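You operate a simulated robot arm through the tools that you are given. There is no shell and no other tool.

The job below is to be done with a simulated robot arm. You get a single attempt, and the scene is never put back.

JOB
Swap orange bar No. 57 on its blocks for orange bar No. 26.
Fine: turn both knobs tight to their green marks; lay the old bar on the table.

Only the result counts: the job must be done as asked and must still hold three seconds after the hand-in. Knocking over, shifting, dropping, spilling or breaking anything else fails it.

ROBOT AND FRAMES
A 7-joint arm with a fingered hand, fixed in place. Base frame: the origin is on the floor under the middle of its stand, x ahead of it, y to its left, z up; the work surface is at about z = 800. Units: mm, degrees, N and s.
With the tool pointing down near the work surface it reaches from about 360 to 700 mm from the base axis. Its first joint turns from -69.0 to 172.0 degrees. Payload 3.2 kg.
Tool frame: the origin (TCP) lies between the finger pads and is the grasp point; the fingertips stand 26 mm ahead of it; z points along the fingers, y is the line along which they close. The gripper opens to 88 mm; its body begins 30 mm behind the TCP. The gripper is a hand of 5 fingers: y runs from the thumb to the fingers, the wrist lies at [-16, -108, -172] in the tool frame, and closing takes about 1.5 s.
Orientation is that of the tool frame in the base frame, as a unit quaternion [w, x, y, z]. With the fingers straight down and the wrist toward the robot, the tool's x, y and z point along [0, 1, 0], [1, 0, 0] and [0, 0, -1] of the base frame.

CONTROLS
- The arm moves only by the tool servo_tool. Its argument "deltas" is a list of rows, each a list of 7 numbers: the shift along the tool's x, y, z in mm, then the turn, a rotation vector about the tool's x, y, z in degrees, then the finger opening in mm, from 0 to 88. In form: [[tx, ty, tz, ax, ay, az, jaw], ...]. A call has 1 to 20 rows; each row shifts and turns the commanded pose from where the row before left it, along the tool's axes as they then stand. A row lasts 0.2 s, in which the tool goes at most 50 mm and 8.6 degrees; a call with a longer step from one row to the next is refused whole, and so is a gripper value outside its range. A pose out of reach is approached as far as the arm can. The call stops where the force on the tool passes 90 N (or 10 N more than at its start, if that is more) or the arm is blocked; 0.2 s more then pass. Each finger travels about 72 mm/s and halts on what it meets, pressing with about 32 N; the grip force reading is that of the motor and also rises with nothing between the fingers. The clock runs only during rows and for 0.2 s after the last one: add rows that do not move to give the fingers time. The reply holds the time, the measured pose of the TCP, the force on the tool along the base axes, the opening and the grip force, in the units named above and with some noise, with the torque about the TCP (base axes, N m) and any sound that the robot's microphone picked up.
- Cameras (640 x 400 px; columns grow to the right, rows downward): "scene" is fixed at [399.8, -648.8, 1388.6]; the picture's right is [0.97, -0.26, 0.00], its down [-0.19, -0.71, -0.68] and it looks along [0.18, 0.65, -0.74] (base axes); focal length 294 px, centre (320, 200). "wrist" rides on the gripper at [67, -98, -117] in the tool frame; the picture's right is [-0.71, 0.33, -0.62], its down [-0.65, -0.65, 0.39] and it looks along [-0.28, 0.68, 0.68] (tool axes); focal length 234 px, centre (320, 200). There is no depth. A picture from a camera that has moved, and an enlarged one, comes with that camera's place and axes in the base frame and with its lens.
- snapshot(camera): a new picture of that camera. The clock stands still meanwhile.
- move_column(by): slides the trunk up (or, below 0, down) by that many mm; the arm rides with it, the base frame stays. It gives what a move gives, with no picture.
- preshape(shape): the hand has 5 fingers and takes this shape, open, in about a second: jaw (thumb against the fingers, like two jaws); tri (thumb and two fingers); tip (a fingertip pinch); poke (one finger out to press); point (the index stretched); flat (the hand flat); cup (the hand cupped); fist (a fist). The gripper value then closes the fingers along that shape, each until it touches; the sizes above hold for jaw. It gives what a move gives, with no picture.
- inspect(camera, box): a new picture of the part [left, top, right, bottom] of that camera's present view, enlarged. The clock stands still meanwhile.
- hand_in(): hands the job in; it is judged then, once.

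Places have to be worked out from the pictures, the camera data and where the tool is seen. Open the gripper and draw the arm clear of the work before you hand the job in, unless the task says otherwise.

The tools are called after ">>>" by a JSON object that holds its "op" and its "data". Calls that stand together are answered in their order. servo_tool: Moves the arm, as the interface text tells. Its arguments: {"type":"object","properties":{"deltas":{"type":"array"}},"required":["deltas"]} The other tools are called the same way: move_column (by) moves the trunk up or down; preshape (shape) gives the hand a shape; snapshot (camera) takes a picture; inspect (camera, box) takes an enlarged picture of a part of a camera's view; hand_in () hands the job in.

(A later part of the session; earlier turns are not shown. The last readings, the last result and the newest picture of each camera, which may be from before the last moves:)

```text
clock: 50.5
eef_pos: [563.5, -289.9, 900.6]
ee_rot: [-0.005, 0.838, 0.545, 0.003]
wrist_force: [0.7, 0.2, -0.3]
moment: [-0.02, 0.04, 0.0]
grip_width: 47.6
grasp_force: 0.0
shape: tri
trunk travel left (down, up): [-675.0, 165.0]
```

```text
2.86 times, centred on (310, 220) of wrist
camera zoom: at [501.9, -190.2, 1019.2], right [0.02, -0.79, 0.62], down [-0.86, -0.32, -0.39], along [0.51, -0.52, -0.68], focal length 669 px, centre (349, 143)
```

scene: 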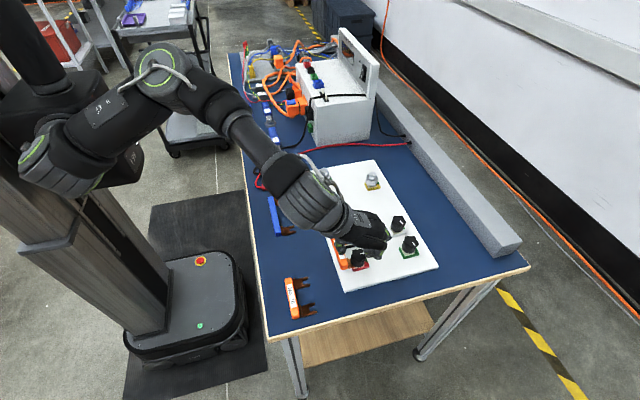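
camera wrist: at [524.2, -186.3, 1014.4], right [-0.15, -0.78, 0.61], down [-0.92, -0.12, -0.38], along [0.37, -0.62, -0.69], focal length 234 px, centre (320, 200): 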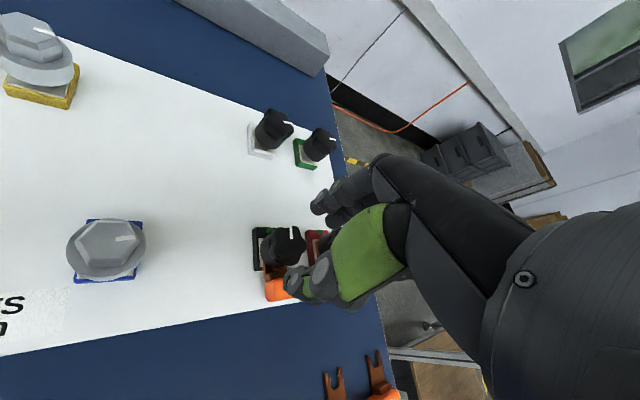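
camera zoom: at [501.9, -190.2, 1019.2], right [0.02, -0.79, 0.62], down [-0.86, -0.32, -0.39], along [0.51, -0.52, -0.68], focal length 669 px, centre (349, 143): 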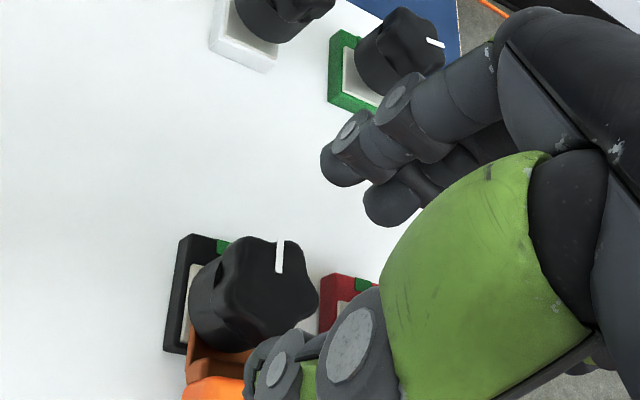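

Now centred at (563.5, -290) with yaw -24°. I'll fine-adjust about 1 mm, descend, grip the black-block knob and start the first counter-clockwise stroke.

>>> {"op": "servo_tool", "data": {"deltas": [[1.3, 0.7, 8, 0, 0, 0, 48], [0, 0, 8, 0, 0, 0, 48], [0, 0, 8, 0, 0, 0, 48], [0, 0, 0, 0, 0, 0, 40], [0, 0, 0, 0, 0, 0, 30], [0, 0, 0, 0, 0, 0, 20], [0, 0, 0, 0, 0, 0, 10], [0, 0, 0, 0, 0, 0, 10], [0, 0, 0, 0, 0, -5, 10], [0, 0, 0, 0, 0, -5, 10], [0, 0, 0, 0, 0, -5, 10], [0, 0, 0, 0, 0, -5, 10], [0, 0, 0, 0, 0, 0, 10]]}}

>>> {"op": "inspect", "data": {"camera": "wrist", "box": [230, 170, 390, 290]}}

```text
clock: 53.3
eef_pos: [564.6, -292.5, 879.2]
ee_rot: [-0.001, 0.733, 0.681, 0.005]
wrist_force: [-1.8, -9.7, 14.8]
moment: [-0.27, 0.1, -0.1]
grip_width: 18.1
grasp_force: 31.4
shape: tri
trunk travel left (down, up): [-675.0, 165.0]
```

```text
3.33 times, centred on (310, 230) of wrist
camera zoom: at [470.6, -218.7, 997.1], right [0.28, -0.73, 0.62], down [-0.7, -0.6, -0.4], along [0.66, -0.32, -0.68], focal length 781 px, centre (353, 100)
```

zoom: 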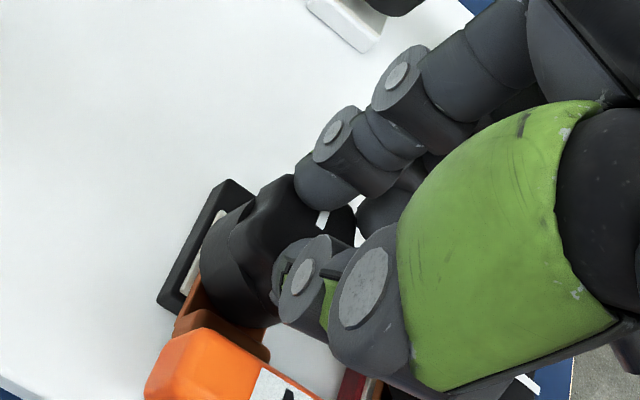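

The grip reads only 18 mm and the hand was pushed up about 3 mm, so the fingers look like they slid over the knob's top rim. I'll open, rotate back and re-check the centring before gripping slightly lower.

>>> {"op": "servo_tool", "data": {"deltas": [[0, 0, 0, 0, 0, 0, 48], [0, 0, 0, 0, 0, 0, 48], [0, 0, 0, 0, 0, 0, 48], [0, 0, -6, 0, 0, 0, 48], [0, 0, 0, 0, 0, 0, 48], [0, 0, 0, 0, 0, 0, 48]]}}

>>> {"op": "inspect", "data": {"camera": "wrist", "box": [230, 170, 390, 290]}}

```text
clock: 54.7
eef_pos: [564.7, -289.9, 881.3]
ee_rot: [-0.005, 0.732, 0.681, 0.003]
wrist_force: [-0.8, -0.1, -0.2]
moment: [-0.03, -0.01, 0.03]
grip_width: 47.8
grasp_force: 0.0
shape: tri
trunk travel left (down, up): [-675.0, 165.0]
```

```text
3.33 times, centred on (310, 230) of wrist
camera zoom: at [473.0, -216.9, 1000.2], right [0.28, -0.74, 0.62], down [-0.7, -0.6, -0.39], along [0.66, -0.32, -0.68], focal length 781 px, centre (353, 100)
```

zoom: 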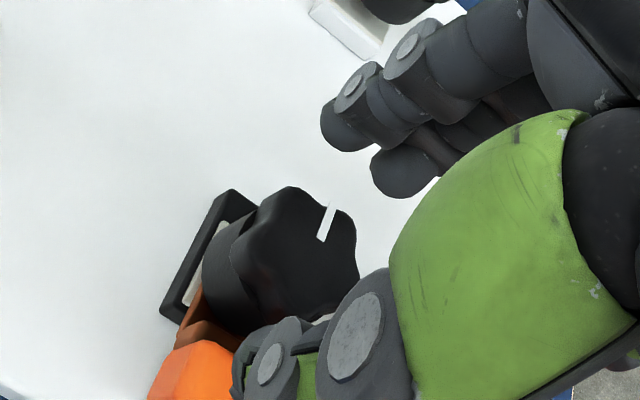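

The black knob didn't turn (pointer still at 0°) and it's centred within 1 mm. I'll descend gently 1 mm at a time with the fingers open to find how low I can go before the thumb touches the handle.

>>> {"op": "servo_tool", "data": {"deltas": [[0, 0, 2, 0, 0, 0, 48], [0, 0, 2, 0, 0, 0, 48], [0, 0, 2, 0, 0, 0, 48], [0, 0, 1, 0, 0, 0, 48], [0, 0, 1, 0, 0, 0, 48], [0, 0, 1, 0, 0, 0, 48], [0, 0, 0, 0, 0, 0, 48]]}}

```text
clock: 56.3
eef_pos: [566.4, -289.9, 873.2]
ee_rot: [-0.005, 0.732, 0.682, 0.004]
wrist_force: [0.0, -0.1, 0.6]
moment: [0.01, -0.02, 0.03]
grip_width: 47.7
grasp_force: 0.0
shape: tri
trunk travel left (down, up): [-675.0, 165.0]
```

No contact at z≈873. I'll keep going down carefully.

>>> {"op": "servo_tool", "data": {"deltas": [[0, 0, 1, 0, 0, 0, 48], [0, 0, 1, 0, 0, 0, 48], [0, 0, 0, 0, 0, 0, 48]]}}

>>> {"op": "inspect", "data": {"camera": "wrist", "box": [230, 170, 390, 290]}}

```text
clock: 57.1
eef_pos: [563.9, -288.5, 871.6]
ee_rot: [-0.004, 0.732, 0.682, 0.003]
wrist_force: [0.3, -0.6, 1.5]
moment: [0.02, 0.05, -0.01]
grip_width: 47.7
grasp_force: 0.1
shape: tri
trunk travel left (down, up): [-675.0, 165.0]
```

```text
3.33 times, centred on (310, 230) of wrist
camera zoom: at [472.5, -215.8, 990.1], right [0.28, -0.74, 0.62], down [-0.7, -0.6, -0.39], along [0.66, -0.32, -0.68], focal length 781 px, centre (353, 100)
```

zoom: 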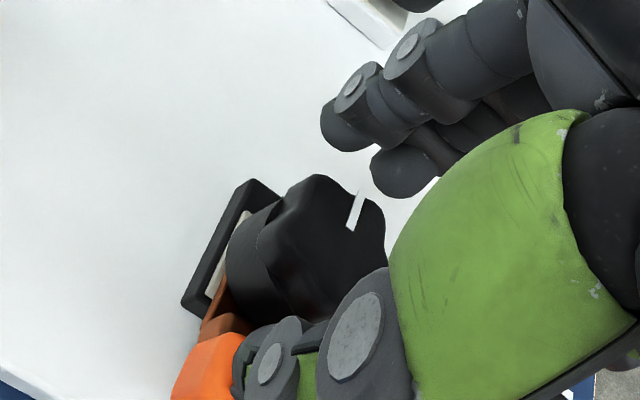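

At z≈871.6 there's barely 1.5 N, so it's fine. I'll close on the knob here and turn 24° as a test.

>>> {"op": "servo_tool", "data": {"deltas": [[0, 0, 0, 0, 0, 0, 40], [0, 0, 0, 0, 0, 0, 30], [0, 0, 0, 0, 0, 0, 20], [0, 0, 0, 0, 0, 0, 10], [0, 0, 0, 0, 0, 0, 10], [0, 0, 0, 0, 0, 0, 10]]}}

>>> {"op": "inspect", "data": {"camera": "wrist", "box": [230, 170, 390, 290]}}

```text
clock: 58.5
eef_pos: [563.2, -288.3, 871.9]
ee_rot: [-0.004, 0.732, 0.682, 0.003]
wrist_force: [-2.2, 1.3, 2.6]
moment: [0.04, 0.18, 0.02]
grip_width: 23.2
grasp_force: 32.0
shape: tri
trunk travel left (down, up): [-675.0, 165.0]
```

```text
3.33 times, centred on (310, 230) of wrist
camera zoom: at [471.9, -215.4, 990.2], right [0.28, -0.74, 0.62], down [-0.7, -0.6, -0.39], along [0.66, -0.32, -0.68], focal length 781 px, centre (353, 100)
```

zoom: 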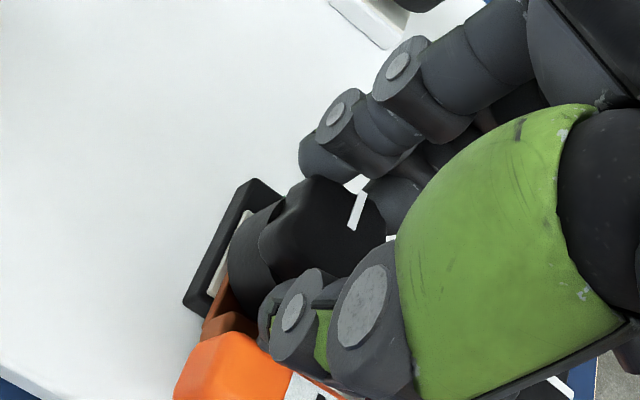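

Good grip (23.2 mm, 32 N) with the fingers on the knob's sides. Now I'll turn counter-clockwise.

>>> {"op": "servo_tool", "data": {"deltas": [[0, 0, 0, 0, 0, -5, 10], [0, 0, 0, 0, 0, -5, 10], [0, 0, 0, 0, 0, -5, 10], [0, 0, 0, 0, 0, -5, 10], [0, 0, 0, 0, 0, -5, 10], [0, 0, 0, 0, 0, -5, 10], [0, 0, 0, 0, 0, 0, 10]]}}

>>> {"op": "inspect", "data": {"camera": "wrist", "box": [230, 170, 390, 290]}}

```text
clock: 60.1
eef_pos: [564.9, -291.6, 871.4]
ee_rot: [-0.002, 0.531, 0.847, 0.005]
wrist_force: [4.6, -10.6, 8.8]
moment: [-0.15, 0.03, -0.35]
grip_width: 24.0
grasp_force: 32.1
shape: tri
trunk travel left (down, up): [-675.0, 165.0]
```

```text
3.33 times, centred on (310, 230) of wrist
camera zoom: at [448.2, -275.1, 988.8], right [0.61, -0.5, 0.62], down [-0.3, -0.87, -0.4], along [0.73, 0.05, -0.68], focal length 781 px, centre (353, 100)
```

zoom: 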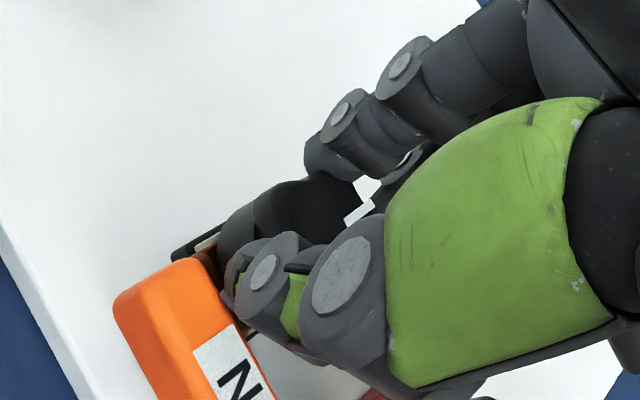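

The moment reached 0.35 N·m and the knob hasn't turned yet, which is how the red one behaved just before it broke free. I'll continue the stroke.

>>> {"op": "servo_tool", "data": {"deltas": [[0, 0, 0, 0, 0, -4, 5], [0, 0, 0, 0, 0, -4, 5], [0, 0, 0, 0, 0, -4, 5], [0, 0, 0, 0, 0, -4, 5], [0, 0, 0, 0, 0, -4, 5], [0, 0, 0, 0, 0, 0, 5]]}}

>>> {"op": "inspect", "data": {"camera": "wrist", "box": [230, 170, 390, 290]}}

```text
clock: 61.5
eef_pos: [565.0, -291.6, 871.7]
ee_rot: [0.0, 0.375, 0.927, 0.005]
wrist_force: [9.4, -15.4, 15.8]
moment: [-0.28, 0.18, -0.27]
grip_width: 24.4
grasp_force: 31.9
shape: tri
trunk travel left (down, up): [-675.0, 165.0]
```

```text
3.33 times, centred on (310, 230) of wrist
camera zoom: at [448.9, -315.6, 988.4], right [0.74, -0.26, 0.62], down [0.01, -0.92, -0.4], along [0.67, 0.3, -0.67], focal length 781 px, centre (353, 100)
```

zoom: 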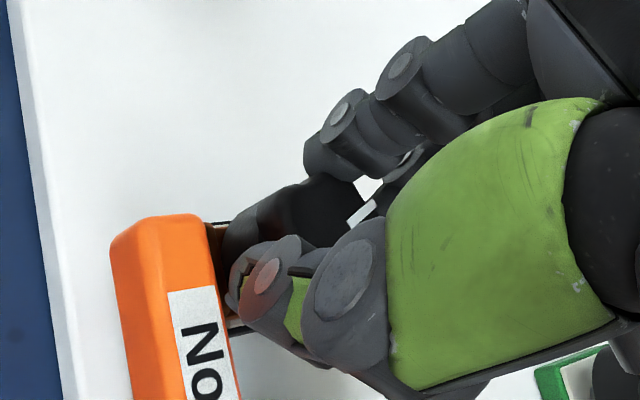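

The black knob has broken free and now moves with the hand (pointer about 21°). I'll continue the stroke to yaw ≈ 68°.

>>> {"op": "servo_tool", "data": {"deltas": [[0, 0, 0, 0, 0, -5.5, 5], [0, 0, 0, 0, 0, -5.5, 5], [0, 0, 0, 0, 0, -5.5, 5], [0, 0, 0, 0, 0, -5.5, 5], [0, 0, 0, 0, 0, 0, 5]]}}

>>> {"op": "inspect", "data": {"camera": "wrist", "box": [230, 170, 390, 290]}}

```text
clock: 62.7
eef_pos: [563.6, -289.9, 870.2]
ee_rot: [-0.001, 0.19, 0.982, 0.006]
wrist_force: [3.7, -12.2, 12.2]
moment: [-0.25, -0.04, -0.05]
grip_width: 23.8
grasp_force: 31.8
shape: tri
trunk travel left (down, up): [-675.0, 165.0]
```

```text
3.33 times, centred on (310, 230) of wrist
camera zoom: at [465.5, -356.1, 987.8], right [0.78, 0.04, 0.62], down [0.36, -0.85, -0.4], along [0.51, 0.53, -0.67], focal length 781 px, centre (353, 100)
```

zoom: 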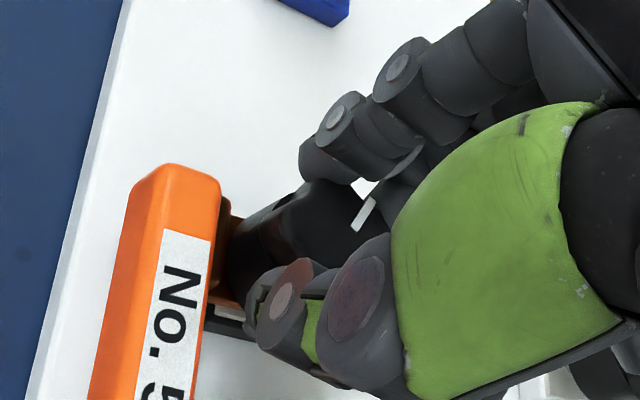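

The black knob is at about 45° and loose. I'll release, lift, rotate back to yaw -20° and view it.

>>> {"op": "servo_tool", "data": {"deltas": [[0, 0, 0, 0, 0, 0, 46], [0, 0, 0, 0, 0, 0, 46], [0, 0, 0, 0, 0, 0, 46], [0, 0, -12, 0, 0, 0, 48], [0, 0, -12, 0, 0, 0, 48], [0, 0, 0, 0, 0, 8, 48], [0, 0, 0, 0, 0, 8, 48], [0, 0, 0, 0, 0, 8, 48], [0, 0, 0, 0, 0, 8, 48], [0, 0, 0, 0, 0, 8, 48], [0, 0, 0, 0, 0, 8, 48], [0, 0, 0, 0, 0, 8, 48], [0, 0, 0, 0, 0, 8, 48], [0, 0, 0, 0, 0, 8, 48], [0, 0, 0, 0, 0, 8, 48], [0, 0, 0, 0, 0, 8, 48], [0, 0, 0, 0, 0, 0, 48], [0, 0, 0, 0, 0, 0, 48]]}}

>>> {"op": "inspect", "data": {"camera": "wrist", "box": [210, 150, 410, 290]}}

```text
clock: 66.5
eef_pos: [564.5, -290.8, 894.4]
ee_rot: [-0.006, 0.821, 0.571, 0.004]
wrist_force: [-0.1, 0.6, 0.1]
moment: [-0.01, 0.02, 0.02]
grip_width: 47.5
grasp_force: 0.0
shape: tri
trunk travel left (down, up): [-675.0, 165.0]
```

```text
2.86 times, centred on (310, 220) of wrist
camera zoom: at [496.4, -195.4, 1013.6], right [0.07, -0.79, 0.61], down [-0.84, -0.38, -0.39], along [0.54, -0.49, -0.69], focal length 669 px, centre (349, 143)
```

zoom: 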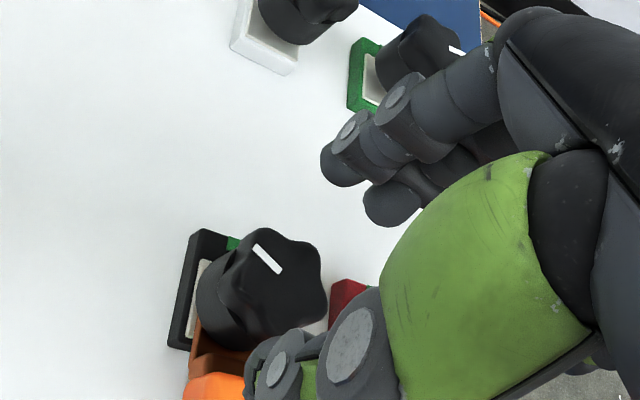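

The black pointer reads about 48°. I'll do the next stroke: descend 22 mm, grip, and turn 88°.

>>> {"op": "servo_tool", "data": {"deltas": [[0, 0, 11, 0, 0, 0, 48], [0, 0, 11, 0, 0, 0, 48], [0, 0, 0, 0, 0, 0, 40], [0, 0, 0, 0, 0, 0, 30], [0, 0, 0, 0, 0, 0, 20], [0, 0, 0, 0, 0, 0, 10], [0, 0, 0, 0, 0, 0, 5], [0, 0, 0, 0, 0, -8, 5], [0, 0, 0, 0, 0, -8, 5], [0, 0, 0, 0, 0, -8, 5], [0, 0, 0, 0, 0, -8, 5], [0, 0, 0, 0, 0, -8, 5], [0, 0, 0, 0, 0, -8, 5], [0, 0, 0, 0, 0, -8, 5], [0, 0, 0, 0, 0, -8, 5], [0, 0, 0, 0, 0, -8, 5], [0, 0, 0, 0, 0, -8, 5], [0, 0, 0, 0, 0, -8, 5], [0, 0, 0, 0, 0, 0, 5]]}}

>>> {"op": "inspect", "data": {"camera": "wrist", "box": [230, 170, 390, 290]}}

```text
clock: 70.5
eef_pos: [563.9, -291.0, 873.3]
ee_rot: [-0.001, 0.19, 0.982, 0.004]
wrist_force: [-6.5, 0.1, 0.8]
moment: [-0.05, 0.14, 0.0]
grip_width: 23.1
grasp_force: 32.2
shape: tri
trunk travel left (down, up): [-675.0, 165.0]
```

```text
3.33 times, centred on (310, 230) of wrist
camera zoom: at [465.7, -355.9, 990.1], right [0.78, 0.04, 0.62], down [0.36, -0.85, -0.4], along [0.51, 0.53, -0.67], focal length 781 px, centre (353, 100)
```

zoom: 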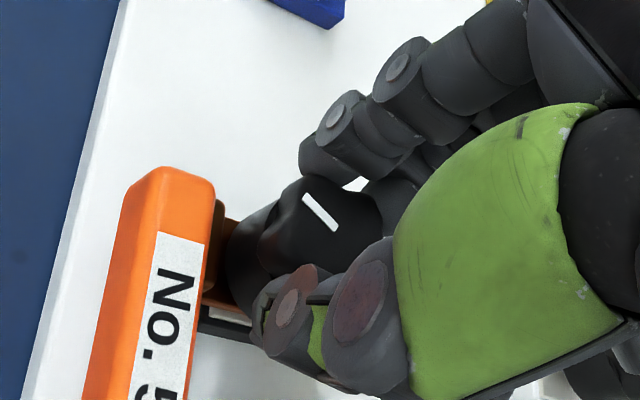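

The pointer is at about 135°. I'll release and go back for the third stroke on this knob.

>>> {"op": "servo_tool", "data": {"deltas": [[0, 0, 0, 0, 0, 0, 46], [0, 0, 0, 0, 0, 0, 46], [0, 0, 0, 0, 0, 0, 46], [0, 0, -12, 0, 0, 0, 48], [0, 0, -12, 0, 0, 0, 48], [0, 0, 0, 0, 0, 8, 48], [0, 0, 0, 0, 0, 8, 48], [0, 0, 0, 0, 0, 8, 48], [0, 0, 0, 0, 0, 8, 48], [0, 0, 0, 0, 0, 8, 48], [0, 0, 0, 0, 0, 8, 48], [0, 0, 0, 0, 0, 8, 48], [0, 0, 0, 0, 0, 8, 48], [0, 0, 0, 0, 0, 8, 48], [0, 0, 0, 0, 0, 8, 48], [0, 0, 0, 0, 0, 8, 48], [0, 0, 0, 0, 0, 0, 48], [0, 0, 0, 0, 0, 0, 48]]}}

>>> {"op": "servo_tool", "data": {"deltas": [[0, 0, 11, 0, 0, 0, 48], [0, 0, 11, 0, 0, 0, 48], [0, 0, 0, 0, 0, 0, 40], [0, 0, 0, 0, 0, 0, 30], [0, 0, 0, 0, 0, 0, 20], [0, 0, 0, 0, 0, 0, 10], [0, 0, 0, 0, 0, 0, 5], [0, 0, 0, 0, 0, -8, 5], [0, 0, 0, 0, 0, -8, 5], [0, 0, 0, 0, 0, -8, 5], [0, 0, 0, 0, 0, -8, 5], [0, 0, 0, 0, 0, -8, 5], [0, 0, 0, 0, 0, -8, 5], [0, 0, 0, 0, 0, -8, 5], [0, 0, 0, 0, 0, -8, 5], [0, 0, 0, 0, 0, -8, 5], [0, 0, 0, 0, 0, -8, 5], [0, 0, 0, 0, 0, -8, 5], [0, 0, 0, 0, 0, 0, 5]]}}

>>> {"op": "inspect", "data": {"camera": "wrist", "box": [230, 170, 390, 290]}}

```text
clock: 74.3
eef_pos: [563.2, -291.4, 895.3]
ee_rot: [-0.007, 0.822, 0.57, 0.003]
wrist_force: [0.3, 0.4, 0.8]
moment: [-0.04, 0.0, -0.01]
grip_width: 47.6
grasp_force: 0.0
shape: tri
trunk travel left (down, up): [-675.0, 165.0]
```

```text
clock: 78.3
eef_pos: [564.1, -290.0, 876.8]
ee_rot: [-0.001, 0.192, 0.981, 0.007]
wrist_force: [-0.3, -5.6, 8.9]
moment: [-0.18, 0.07, -0.05]
grip_width: 23.1
grasp_force: 32.1
shape: tri
trunk travel left (down, up): [-675.0, 165.0]
```

```text
3.33 times, centred on (310, 230) of wrist
camera zoom: at [465.7, -356.1, 993.0], right [0.78, 0.04, 0.63], down [0.36, -0.85, -0.4], along [0.51, 0.53, -0.67], focal length 781 px, centre (353, 100)
```

zoom: 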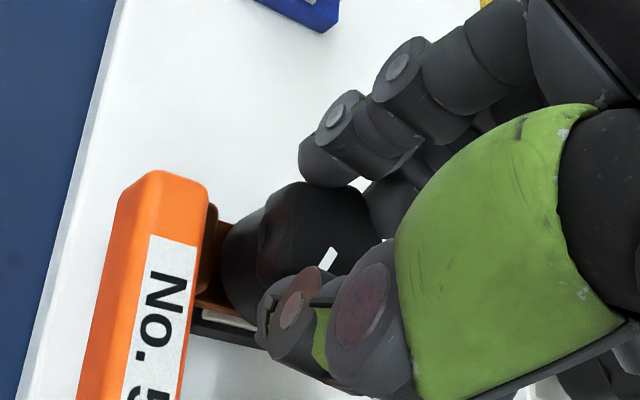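

The pointer is at about 225°. One more stroke of about 64° will bring the black knob to match the red one.

>>> {"op": "servo_tool", "data": {"deltas": [[0, 0, 0, 0, 0, 0, 46], [0, 0, 0, 0, 0, 0, 46], [0, 0, 0, 0, 0, 0, 46], [0, 0, -12, 0, 0, 0, 48], [0, 0, -12, 0, 0, 0, 48], [0, 0, 0, 0, 0, 8, 48], [0, 0, 0, 0, 0, 8, 48], [0, 0, 0, 0, 0, 8, 48], [0, 0, 0, 0, 0, 8, 48], [0, 0, 0, 0, 0, 8, 48], [0, 0, 0, 0, 0, 8, 48], [0, 0, 0, 0, 0, 8, 48], [0, 0, 0, 0, 0, 8, 48], [0, 0, 0, 0, 0, 8, 48], [0, 0, 0, 0, 0, 8, 48], [0, 0, 0, 0, 0, 8, 48], [0, 0, 0, 0, 0, 0, 48], [0, 0, 0, 0, 0, 0, 48]]}}

>>> {"op": "servo_tool", "data": {"deltas": [[0, 0, 11, 0, 0, 0, 48], [0, 0, 10, 0, 0, 0, 48], [0, 0, 0, 0, 0, 0, 40], [0, 0, 0, 0, 0, 0, 30], [0, 0, 0, 0, 0, 0, 20], [0, 0, 0, 0, 0, 0, 10], [0, 0, 0, 0, 0, 0, 5], [0, 0, 0, 0, 0, -8, 5], [0, 0, 0, 0, 0, -8, 5], [0, 0, 0, 0, 0, -8, 5], [0, 0, 0, 0, 0, -8, 5], [0, 0, 0, 0, 0, -8, 5], [0, 0, 0, 0, 0, -8, 5], [0, 0, 0, 0, 0, -8, 5], [0, 0, 0, 0, 0, -4, 5], [0, 0, 0, 0, 0, 0, 5]]}}

>>> {"op": "servo_tool", "data": {"deltas": [[0, 0, 0, 0, 0, 0, 46], [0, 0, 0, 0, 0, 0, 46], [0, 0, 0, 0, 0, 0, 46], [0, 0, -12, 0, 0, 0, 48], [0, 0, -14, 0, 0, 0, 48], [0, 0, -20, 0, 0, 0, 60], [0, 0, 0, 0, 0, 8, 60], [0, 0, 0, 0, 0, 8, 60], [0, 0, 0, 0, 0, 8, 60], [0, 0, 0, 0, 0, 8, 60], [0, 0, 0, 0, 0, 8, 60], [0, 0, 0, 0, 0, 0, 60]]}}

>>> {"op": "snapshot", "data": {"camera": "wrist"}}

```text
clock: 82.1
eef_pos: [563.7, -290.9, 896.7]
ee_rot: [-0.006, 0.821, 0.571, 0.003]
wrist_force: [-0.7, 0.3, -0.3]
moment: [0.03, -0.01, 0.03]
grip_width: 47.3
grasp_force: 0.1
shape: tri
trunk travel left (down, up): [-675.0, 165.0]
```

```text
clock: 85.5
eef_pos: [564.4, -291.8, 879.7]
ee_rot: [0.0, 0.423, 0.906, 0.006]
wrist_force: [5.4, -10.7, 13.5]
moment: [-0.14, -0.02, -0.26]
grip_width: 23.6
grasp_force: 31.8
shape: tri
trunk travel left (down, up): [-675.0, 165.0]
```

```text
clock: 88.1
eef_pos: [564.5, -288.8, 924.0]
ee_rot: [-0.004, 0.708, 0.706, 0.003]
wrist_force: [1.0, 0.1, -0.3]
moment: [0.0, 0.05, 0.01]
grip_width: 59.6
grasp_force: 0.1
shape: tri
trunk travel left (down, up): [-675.0, 165.0]
```

```text
taken
camera wrist: at [468.6, -223.2, 1042.5], right [0.33, -0.72, 0.62], down [-0.66, -0.64, -0.39], along [0.68, -0.27, -0.68], focal length 234 px, centre (320, 200)
```

wrist: 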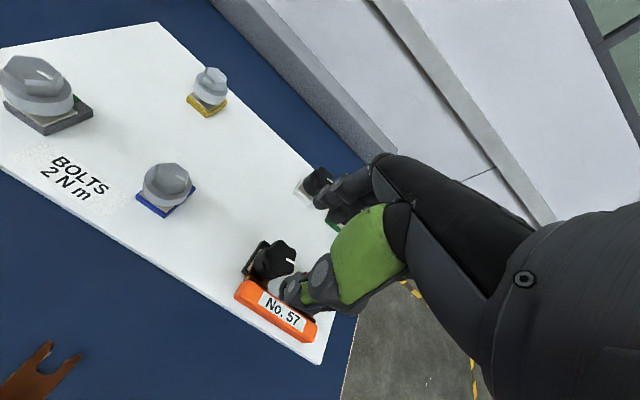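

The last stroke met some resistance at the end (0.26 N·m), possibly an end stop. I'll pull the hand back toward the robot to see both knobs.

>>> {"op": "servo_tool", "data": {"deltas": [[-20, -45, 0, 0, 0, 0, 60], [-20, -45, 0, 0, 0, 0, 60], [-20, -20, 0, 0, 0, 0, 60], [-20, 0, 0, 0, 0, 0, 60], [0, 0, 0, 0, 0, 0, 60]]}}

>>> {"op": "snapshot", "data": {"camera": "wrist"}}

>>> {"op": "inspect", "data": {"camera": "scene", "box": [326, 220, 382, 275]}}

```text
clock: 89.3
eef_pos: [454.9, -371.7, 924.1]
ee_rot: [-0.003, 0.707, 0.707, 0.003]
wrist_force: [-0.2, 0.1, -0.2]
moment: [-0.03, -0.02, 0.04]
grip_width: 59.9
grasp_force: 0.0
shape: tri
trunk travel left (down, up): [-675.0, 165.0]
```

```text
taken
camera wrist: at [357.0, -305.3, 1042.3], right [0.33, -0.71, 0.62], down [-0.66, -0.64, -0.39], along [0.68, -0.27, -0.68], focal length 234 px, centre (320, 200)
```

wrist: 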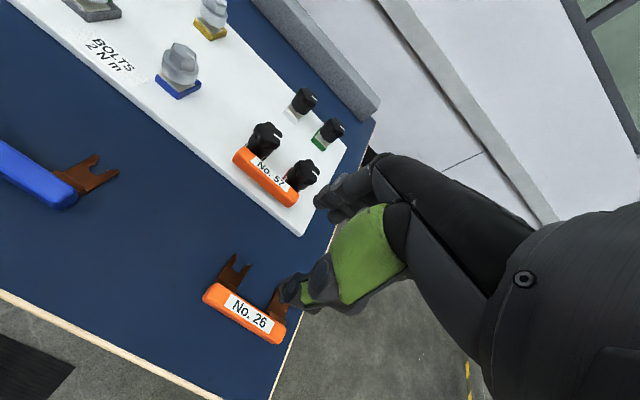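

```text
7.27 times, centred on (354, 248) of scene
camera zoom: at [399.8, -648.8, 1388.6], right [0.97, -0.26, 0.0], down [-0.19, -0.71, -0.68], along [0.18, 0.65, -0.74], focal length 2141 px, centre (73, -146)
```

zoom: 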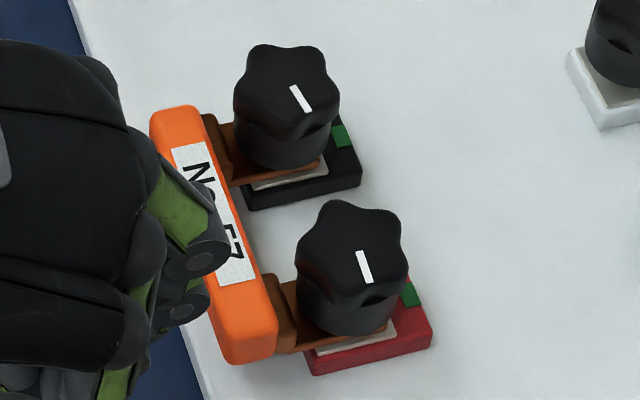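

Both knobs are raised with a visible gap (red pointer about 268°, black about 284°, like the parked knobs). Next I need to pull bar 57, whose handle is close to the knobs, so I'll look at the narrow "tip" pinch shape.

>>> {"op": "preshape", "data": {"shape": "tip"}}

>>> {"op": "inspect", "data": {"camera": "wrist", "box": [230, 130, 430, 330]}}

>>> {"op": "inspect", "data": {"camera": "scene", "box": [250, 200, 370, 290]}}

```text
clock: 90.2
eef_pos: [454.6, -371.0, 922.8]
ee_rot: [-0.004, 0.708, 0.706, 0.002]
wrist_force: [0.0, -0.5, 0.3]
moment: [-0.02, 0.04, 0.0]
grip_width: 87.8
grasp_force: 0.1
shape: tip
trunk travel left (down, up): [-675.0, 165.0]
```

```text
2.00 times, centred on (330, 230) of wrist
camera zoom: at [357.4, -305.6, 1042.1], right [0.33, -0.71, 0.62], down [-0.66, -0.64, -0.39], along [0.68, -0.27, -0.68], focal length 468 px, centre (300, 140)
```

zoom: 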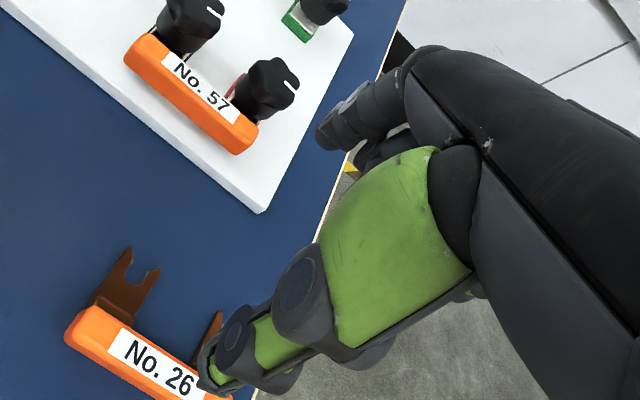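

```text
4.44 times, centred on (310, 245) of scene
camera zoom: at [399.8, -648.8, 1388.6], right [0.97, -0.26, 0.0], down [-0.19, -0.71, -0.68], along [0.18, 0.65, -0.74], focal length 1308 px, centre (364, 0)
```

zoom: 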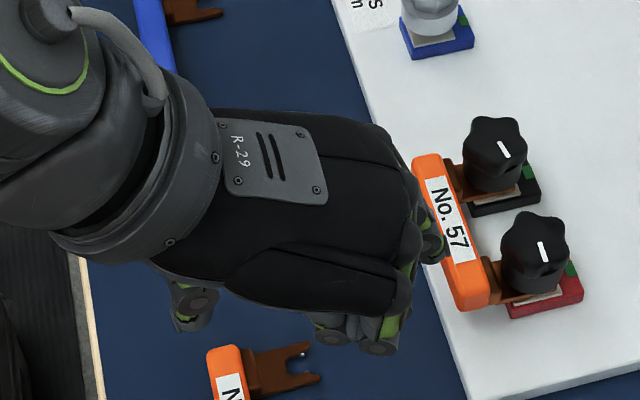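

In the tip shape the index extends alone while the other fingers curl to about TCP height. I'll hover over the middle of bar 57's handle with a 12° roll that lifts the curled fingers away from the red knob, then look.

>>> {"op": "servo_tool", "data": {"deltas": [[28, 38.5, 5, 0, 0, 0, 46], [28, 38.5, 5, 0, 0, 0, 46], [0, 0, 0, 0, -6, 0, 46], [0, 0, 0, 0, -6, 0, 46], [0, 0, 0, 0, 0, 0, 46], [0, 0, 0, 0, 0, 0, 46]]}}

>>> {"op": "inspect", "data": {"camera": "wrist", "box": [210, 130, 430, 330]}}

>>> {"op": "inspect", "data": {"camera": "scene", "box": [310, 200, 410, 280]}}

```text
clock: 91.6
eef_pos: [532.6, -317.0, 911.7]
ee_rot: [0.066, 0.707, 0.701, -0.07]
wrist_force: [-0.4, -0.4, 0.0]
moment: [-0.03, 0.03, -0.04]
grip_width: 46.4
grasp_force: 0.1
shape: tip
trunk travel left (down, up): [-675.0, 165.0]
```

```text
2.00 times, centred on (320, 230) of wrist
camera zoom: at [437.2, -228.1, 1014.7], right [0.33, -0.58, 0.75], down [-0.66, -0.71, -0.25], along [0.67, -0.41, -0.62], focal length 468 px, centre (320, 140)
```

zoom: 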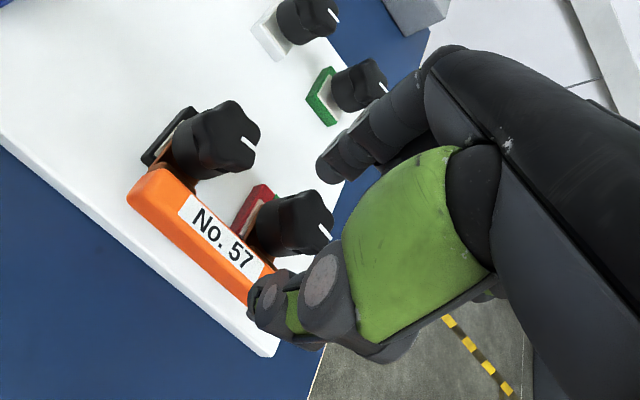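

```text
5.00 times, centred on (360, 240) of scene
camera zoom: at [399.8, -648.8, 1388.6], right [0.97, -0.26, 0.0], down [-0.19, -0.71, -0.68], along [0.18, 0.65, -0.74], focal length 1472 px, centre (120, 0)
```

zoom: 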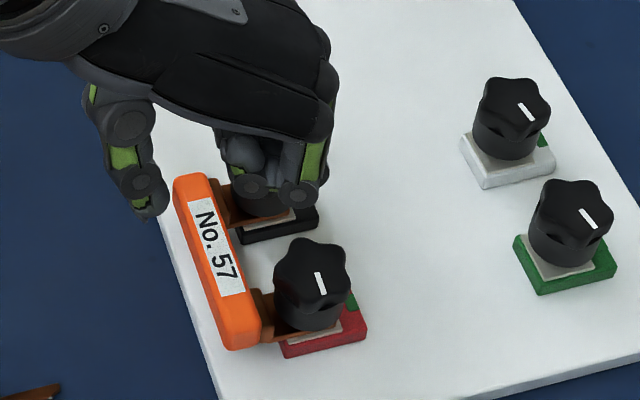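

The curled fingers are about 25–30 mm above the TCP level, so no roll is needed. I'll remove the roll, close the opening to about 34 mm and lower toward the handle's middle, stopping at z≈880 to look.

>>> {"op": "servo_tool", "data": {"deltas": [[0, 0, 0, 0, 6, 0, 36], [0, 0, 0, 0, 6, 0, 36], [-2, -1, 10, 0, 0, 0, 36], [0, 0, 10, 0, 0, 0, 36], [0, 0, 10, 0, 0, 0, 36], [0, 0, 0, 0, 0, 0, 36], [0, 0, 0, 0, 0, 0, 36]]}}

>>> {"op": "inspect", "data": {"camera": "wrist", "box": [230, 150, 390, 310]}}

>>> {"op": "inspect", "data": {"camera": "scene", "box": [310, 200, 410, 280]}}

```text
clock: 93.2
eef_pos: [532.8, -316.7, 882.9]
ee_rot: [-0.004, 0.708, 0.706, 0.003]
wrist_force: [0.0, 0.1, 0.7]
moment: [0.02, -0.01, -0.01]
grip_width: 36.6
grasp_force: 0.0
shape: tip
trunk travel left (down, up): [-675.0, 165.0]
```

```text
2.50 times, centred on (310, 230) of wrist
camera zoom: at [435.4, -248.8, 1002.1], right [0.33, -0.71, 0.62], down [-0.66, -0.64, -0.39], along [0.68, -0.27, -0.68], focal length 585 px, centre (345, 125)
```

zoom: 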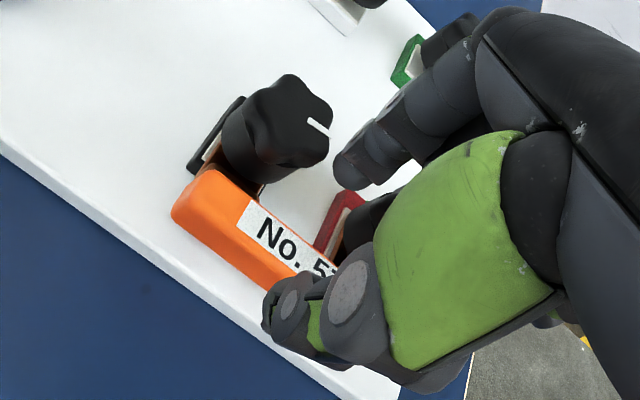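

```text
5.00 times, centred on (360, 240) of scene
camera zoom: at [399.8, -648.8, 1388.6], right [0.97, -0.26, 0.0], down [-0.19, -0.71, -0.68], along [0.18, 0.65, -0.74], focal length 1472 px, centre (120, 0)
```

zoom: 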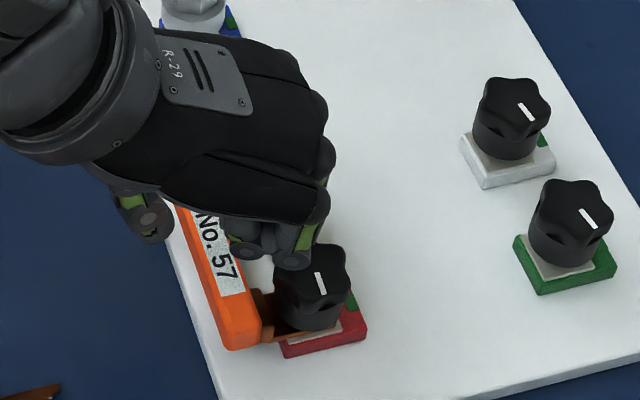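

The index tip lines up with the gap between the knobs and the thumb is outside the handle. I'll shift 2 mm toward -y and descend in small steps to z≈863.

>>> {"op": "servo_tool", "data": {"deltas": [[-2.3, -0.5, 3, 0, 0, 0, 36], [0, 0, 3, 0, 0, 0, 36], [0, 0, 3, 0, 0, 0, 36], [0, 0, 3, 0, 0, 0, 36], [0, 0, 3, 0, 0, 0, 36], [0, 0, 0, 0, 0, 0, 36]]}}

>>> {"op": "inspect", "data": {"camera": "wrist", "box": [230, 150, 390, 310]}}

```text
clock: 94.6
eef_pos: [532.0, -316.1, 868.7]
ee_rot: [-0.004, 0.708, 0.707, 0.004]
wrist_force: [0.5, 1.0, 0.4]
moment: [-0.04, -0.01, -0.01]
grip_width: 36.4
grasp_force: 0.0
shape: tip
trunk travel left (down, up): [-675.0, 165.0]
```

```text
2.50 times, centred on (310, 230) of wrist
camera zoom: at [433.6, -250.5, 987.1], right [0.33, -0.71, 0.62], down [-0.66, -0.64, -0.39], along [0.68, -0.27, -0.68], focal length 585 px, centre (345, 125)
```

zoom: 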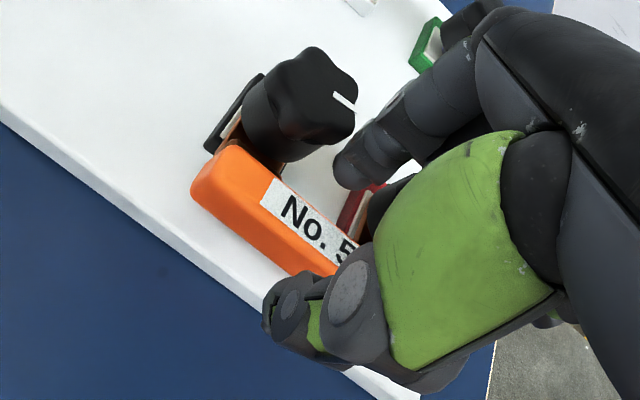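

Clear of both knobs so far. I'll go down the last 6 mm and then pinch the handle.

>>> {"op": "servo_tool", "data": {"deltas": [[-1, 0, 2, 0, 0, 0, 36], [0, 0, 2, 0, 0, 0, 36], [0, 0, 2, 0, 0, 0, 36], [0, 0, 0, 0, 0, 0, 36]]}}

>>> {"op": "servo_tool", "data": {"deltas": [[0, 0, 0, 0, 0, 0, 28], [0, 0, 0, 0, 0, 0, 22], [0, 0, 0, 0, 0, 0, 16], [0, 0, 0, 0, 0, 0, 10], [0, 0, 0, 0, 0, 0, 5], [0, 0, 0, 0, 0, 0, 5]]}}

>>> {"op": "inspect", "data": {"camera": "wrist", "box": [230, 150, 390, 310]}}

```text
clock: 95.6
eef_pos: [529.6, -317.6, 861.7]
ee_rot: [-0.004, 0.708, 0.706, 0.003]
wrist_force: [0.1, -0.6, 0.3]
moment: [0.05, -0.03, 0.0]
grip_width: 36.4
grasp_force: 0.2
shape: tip
trunk travel left (down, up): [-675.0, 165.0]
```

```text
clock: 97.0
eef_pos: [528.3, -316.5, 865.9]
ee_rot: [-0.001, 0.708, 0.706, 0.005]
wrist_force: [-4.1, 1.1, 14.8]
moment: [0.08, 0.08, -0.11]
grip_width: 0.0
grasp_force: 31.5
shape: tip
trunk travel left (down, up): [-675.0, 165.0]
```

```text
2.50 times, centred on (310, 230) of wrist
camera zoom: at [430.6, -249.9, 984.7], right [0.33, -0.71, 0.62], down [-0.65, -0.64, -0.4], along [0.68, -0.27, -0.68], focal length 585 px, centre (345, 125)
```

zoom: 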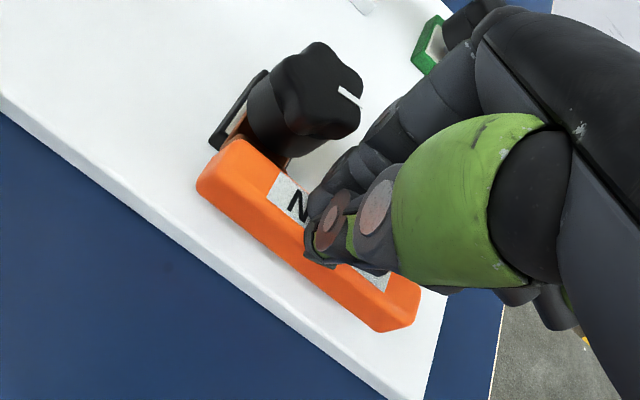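

The fingertips slid over the top of the handle (opening 0), so I need to be lower. I'll reopen, check, and descend further.

>>> {"op": "servo_tool", "data": {"deltas": [[0, 0, -3, 0, 0, 0, 15], [0, 0, 0, 0, 0, 0, 36], [0, 0, 0, 0, 0, 0, 36], [0, 0, 0, 0, 0, 0, 36], [0, 0, 0, 0, 0, 0, 36]]}}

>>> {"op": "snapshot", "data": {"camera": "wrist"}}

>>> {"op": "inspect", "data": {"camera": "wrist", "box": [230, 150, 390, 310]}}

```text
clock: 98.2
eef_pos: [530.7, -318.3, 864.1]
ee_rot: [-0.005, 0.708, 0.706, 0.003]
wrist_force: [-0.4, 0.1, 1.0]
moment: [-0.01, 0.01, 0.02]
grip_width: 35.2
grasp_force: 0.1
shape: tip
trunk travel left (down, up): [-675.0, 165.0]
```

```text
taken
camera wrist: at [433.7, -252.0, 983.6], right [0.33, -0.71, 0.62], down [-0.66, -0.64, -0.39], along [0.68, -0.27, -0.68], focal length 234 px, centre (320, 200)
```

wrist: 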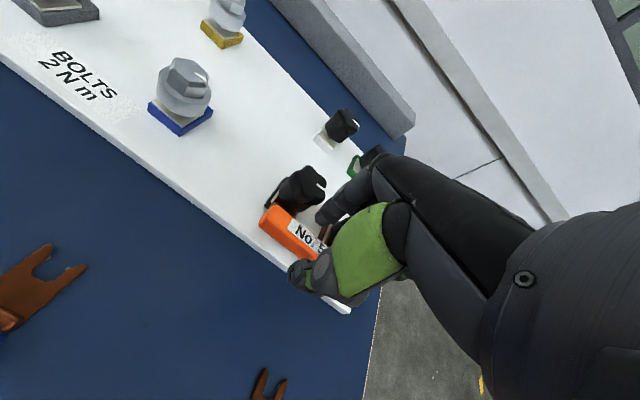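

```text
2.50 times, centred on (310, 230) of wrist
camera zoom: at [433.7, -252.0, 983.6], right [0.33, -0.71, 0.62], down [-0.66, -0.64, -0.39], along [0.68, -0.27, -0.68], focal length 585 px, centre (345, 125)
```

zoom: 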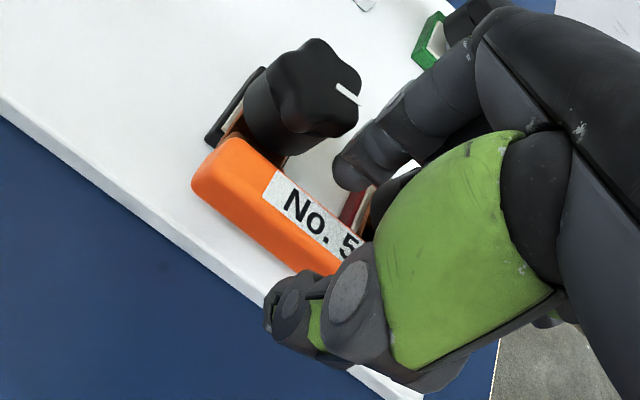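

The bar is still seated. I'll descend another 11 mm in small steps, watching for contact.

>>> {"op": "servo_tool", "data": {"deltas": [[0, 0, 2, 0, 0, 0, 36], [0, 0, 2, 0, 0, 0, 36], [0, 0, 2, 0, 0, 0, 36], [0, 0, 2, 0, 0, 0, 36], [0, 0, 2, 0, 0, 0, 36], [0, 0, 1, 0, 0, 0, 36], [0, 0, 0, 0, 0, 0, 36]]}}

>>> {"op": "inspect", "data": {"camera": "wrist", "box": [230, 150, 390, 310]}}

>>> {"op": "inspect", "data": {"camera": "scene", "box": [310, 200, 410, 280]}}

```text
clock: 99.8
eef_pos: [529.3, -317.2, 854.9]
ee_rot: [-0.004, 0.708, 0.707, 0.004]
wrist_force: [1.4, 0.5, 2.7]
moment: [-0.06, -0.1, 0.03]
grip_width: 35.6
grasp_force: 0.1
shape: tip
trunk travel left (down, up): [-675.0, 165.0]
```

```text
2.50 times, centred on (310, 230) of wrist
camera zoom: at [432.1, -251.3, 973.3], right [0.33, -0.71, 0.62], down [-0.65, -0.64, -0.39], along [0.68, -0.27, -0.68], focal length 585 px, centre (345, 125)
```

zoom: 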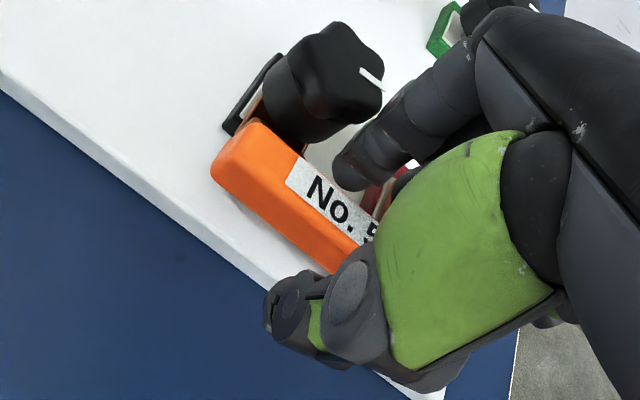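

```text
5.00 times, centred on (360, 240) of scene
camera zoom: at [399.8, -648.8, 1388.6], right [0.97, -0.26, 0.0], down [-0.19, -0.71, -0.68], along [0.18, 0.65, -0.74], focal length 1472 px, centre (120, 0)
```

zoom: 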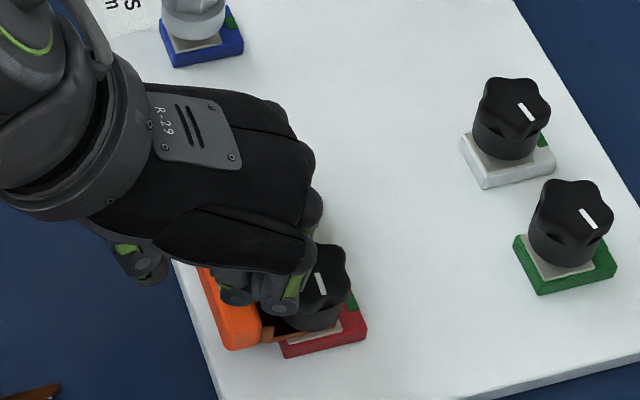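

Small contact (2.7 N) only. I'll close here and see whether the pinch catches the handle's sides.

>>> {"op": "servo_tool", "data": {"deltas": [[0, 0, 0, 0, 0, 0, 28], [0, 0, 0, 0, 0, 0, 22], [0, 0, 0, 0, 0, 0, 16], [0, 0, 0, 0, 0, 0, 12], [0, 0, 0, 0, 0, 0, 12], [0, 0, 0, 0, 0, 0, 12]]}}

>>> {"op": "inspect", "data": {"camera": "wrist", "box": [230, 150, 390, 310]}}

```text
clock: 101.2
eef_pos: [529.9, -317.9, 854.4]
ee_rot: [-0.005, 0.708, 0.706, 0.004]
wrist_force: [2.6, -0.2, 2.6]
moment: [-0.12, -0.13, 0.0]
grip_width: 14.9
grasp_force: 0.1
shape: tip
trunk travel left (down, up): [-675.0, 165.0]
```

```text
2.50 times, centred on (310, 230) of wrist
camera zoom: at [432.4, -251.3, 973.2], right [0.33, -0.71, 0.62], down [-0.66, -0.64, -0.39], along [0.68, -0.27, -0.68], focal length 585 px, centre (345, 125)
```

zoom: 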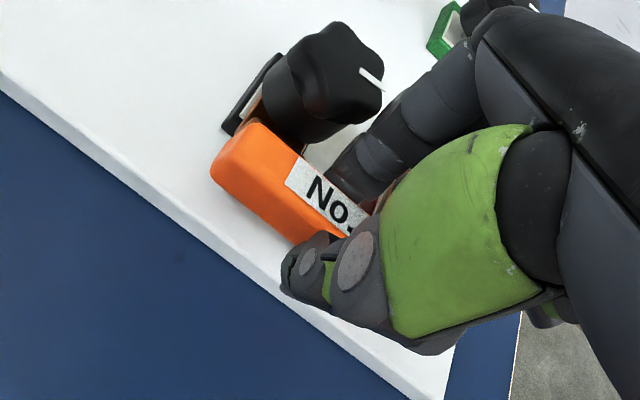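

Not pressing yet. I'll close further.

>>> {"op": "servo_tool", "data": {"deltas": [[0, 0, 0, 0, 0, 0, 8], [0, 0, 0, 0, 0, 0, 5], [0, 0, 0, 0, 0, 0, 3], [0, 0, 0, 0, 0, 0, 3]]}}

>>> {"op": "inspect", "data": {"camera": "wrist", "box": [230, 150, 390, 310]}}

```text
clock: 102.2
eef_pos: [529.0, -317.6, 853.7]
ee_rot: [-0.004, 0.707, 0.707, 0.004]
wrist_force: [-0.7, 1.2, 1.4]
moment: [-0.13, -0.15, -0.01]
grip_width: 10.9
grasp_force: 31.9
shape: tip
trunk travel left (down, up): [-675.0, 165.0]
```

```text
2.50 times, centred on (310, 230) of wrist
camera zoom: at [431.9, -251.4, 973.1], right [0.33, -0.71, 0.62], down [-0.66, -0.64, -0.39], along [0.68, -0.27, -0.68], focal length 585 px, centre (345, 125)
```

zoom: 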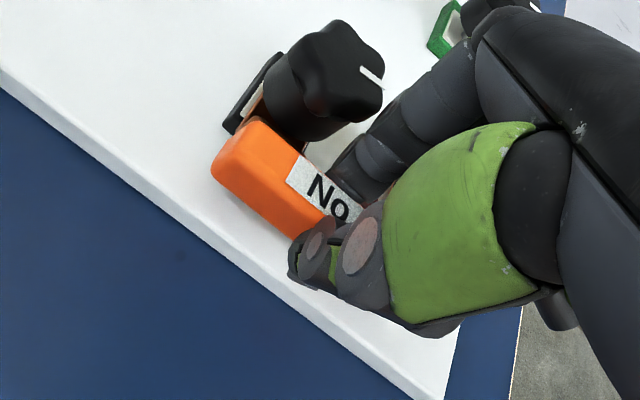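

The pinch now holds the handle (31.9 N at 10.9 mm). I'll pull it out in -x slowly, 10 mm first.

>>> {"op": "servo_tool", "data": {"deltas": [[0, -2, 0, 0, 0, 0, 0], [0, -2, 0, 0, 0, 0, 0], [0, -2, 0, 0, 0, 0, 0], [0, -2, 0, 0, 0, 0, 0], [0, -2, 0, 0, 0, 0, 0], [0, 0, 0, 0, 0, 0, 0]]}}

>>> {"op": "inspect", "data": {"camera": "wrist", "box": [230, 150, 390, 310]}}

>>> {"op": "inspect", "data": {"camera": "scene", "box": [310, 200, 410, 280]}}

```text
clock: 103.6
eef_pos: [519.4, -319.7, 854.5]
ee_rot: [-0.004, 0.708, 0.706, 0.003]
wrist_force: [-0.1, 0.3, 1.4]
moment: [0.0, -0.06, 0.03]
grip_width: 12.9
grasp_force: 32.2
shape: tip
trunk travel left (down, up): [-675.0, 165.0]
```

```text
2.50 times, centred on (310, 230) of wrist
camera zoom: at [422.2, -252.9, 973.5], right [0.33, -0.71, 0.62], down [-0.66, -0.64, -0.39], along [0.68, -0.27, -0.68], focal length 585 px, centre (345, 125)
```

zoom: 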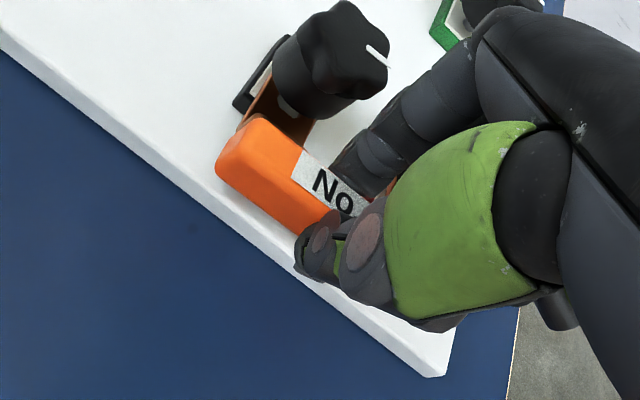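

```text
5.00 times, centred on (360, 240) of scene
camera zoom: at [399.8, -648.8, 1388.6], right [0.97, -0.26, 0.0], down [-0.19, -0.71, -0.68], along [0.18, 0.65, -0.74], focal length 1472 px, centre (120, 0)
```

zoom: 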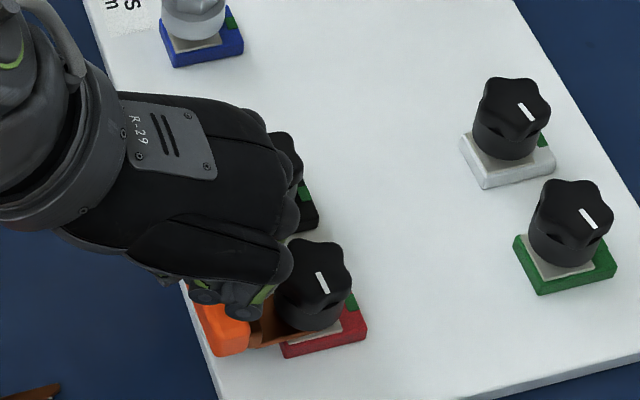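

The bar slides out smoothly with almost no force. I'll continue pulling another 24 mm.

>>> {"op": "servo_tool", "data": {"deltas": [[0, -3, 0, 0, 0, 0, 0], [0, -3, 0, 0, 0, 0, 0], [0, -3, 0, 0, 0, 0, 0], [0, -3, 0, 0, 0, 0, 0], [0, -3, 0, 0, 0, 0, 0], [0, -3, 0, 0, 0, 0, 0], [0, -3, 0, 0, 0, 0, 0], [0, -3, 0, 0, 0, 0, 0], [0, 0, 0, 0, 0, 0, 0]]}}

>>> {"op": "inspect", "data": {"camera": "wrist", "box": [230, 150, 390, 310]}}

>>> {"op": "inspect", "data": {"camera": "scene", "box": [310, 200, 410, 280]}}

```text
clock: 105.6
eef_pos: [496.8, -316.7, 854.8]
ee_rot: [-0.004, 0.707, 0.707, 0.002]
wrist_force: [-0.4, 0.2, -0.8]
moment: [0.01, 0.03, 0.0]
grip_width: 13.1
grasp_force: 31.8
shape: tip
trunk travel left (down, up): [-675.0, 165.0]
```

```text
2.50 times, centred on (310, 230) of wrist
camera zoom: at [399.0, -251.3, 972.7], right [0.33, -0.71, 0.62], down [-0.66, -0.64, -0.39], along [0.68, -0.27, -0.68], focal length 585 px, centre (345, 125)
```

zoom: 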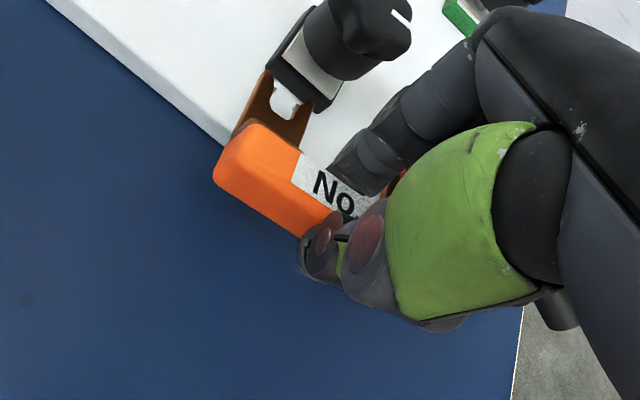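

```text
5.00 times, centred on (360, 240) of scene
camera zoom: at [399.8, -648.8, 1388.6], right [0.97, -0.26, 0.0], down [-0.19, -0.71, -0.68], along [0.18, 0.65, -0.74], focal length 1472 px, centre (120, 0)
```

zoom: 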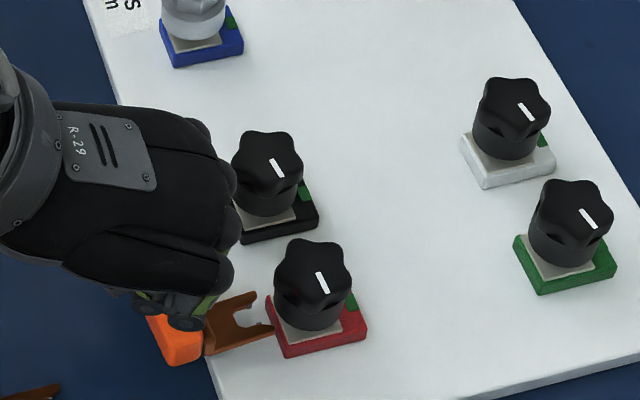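

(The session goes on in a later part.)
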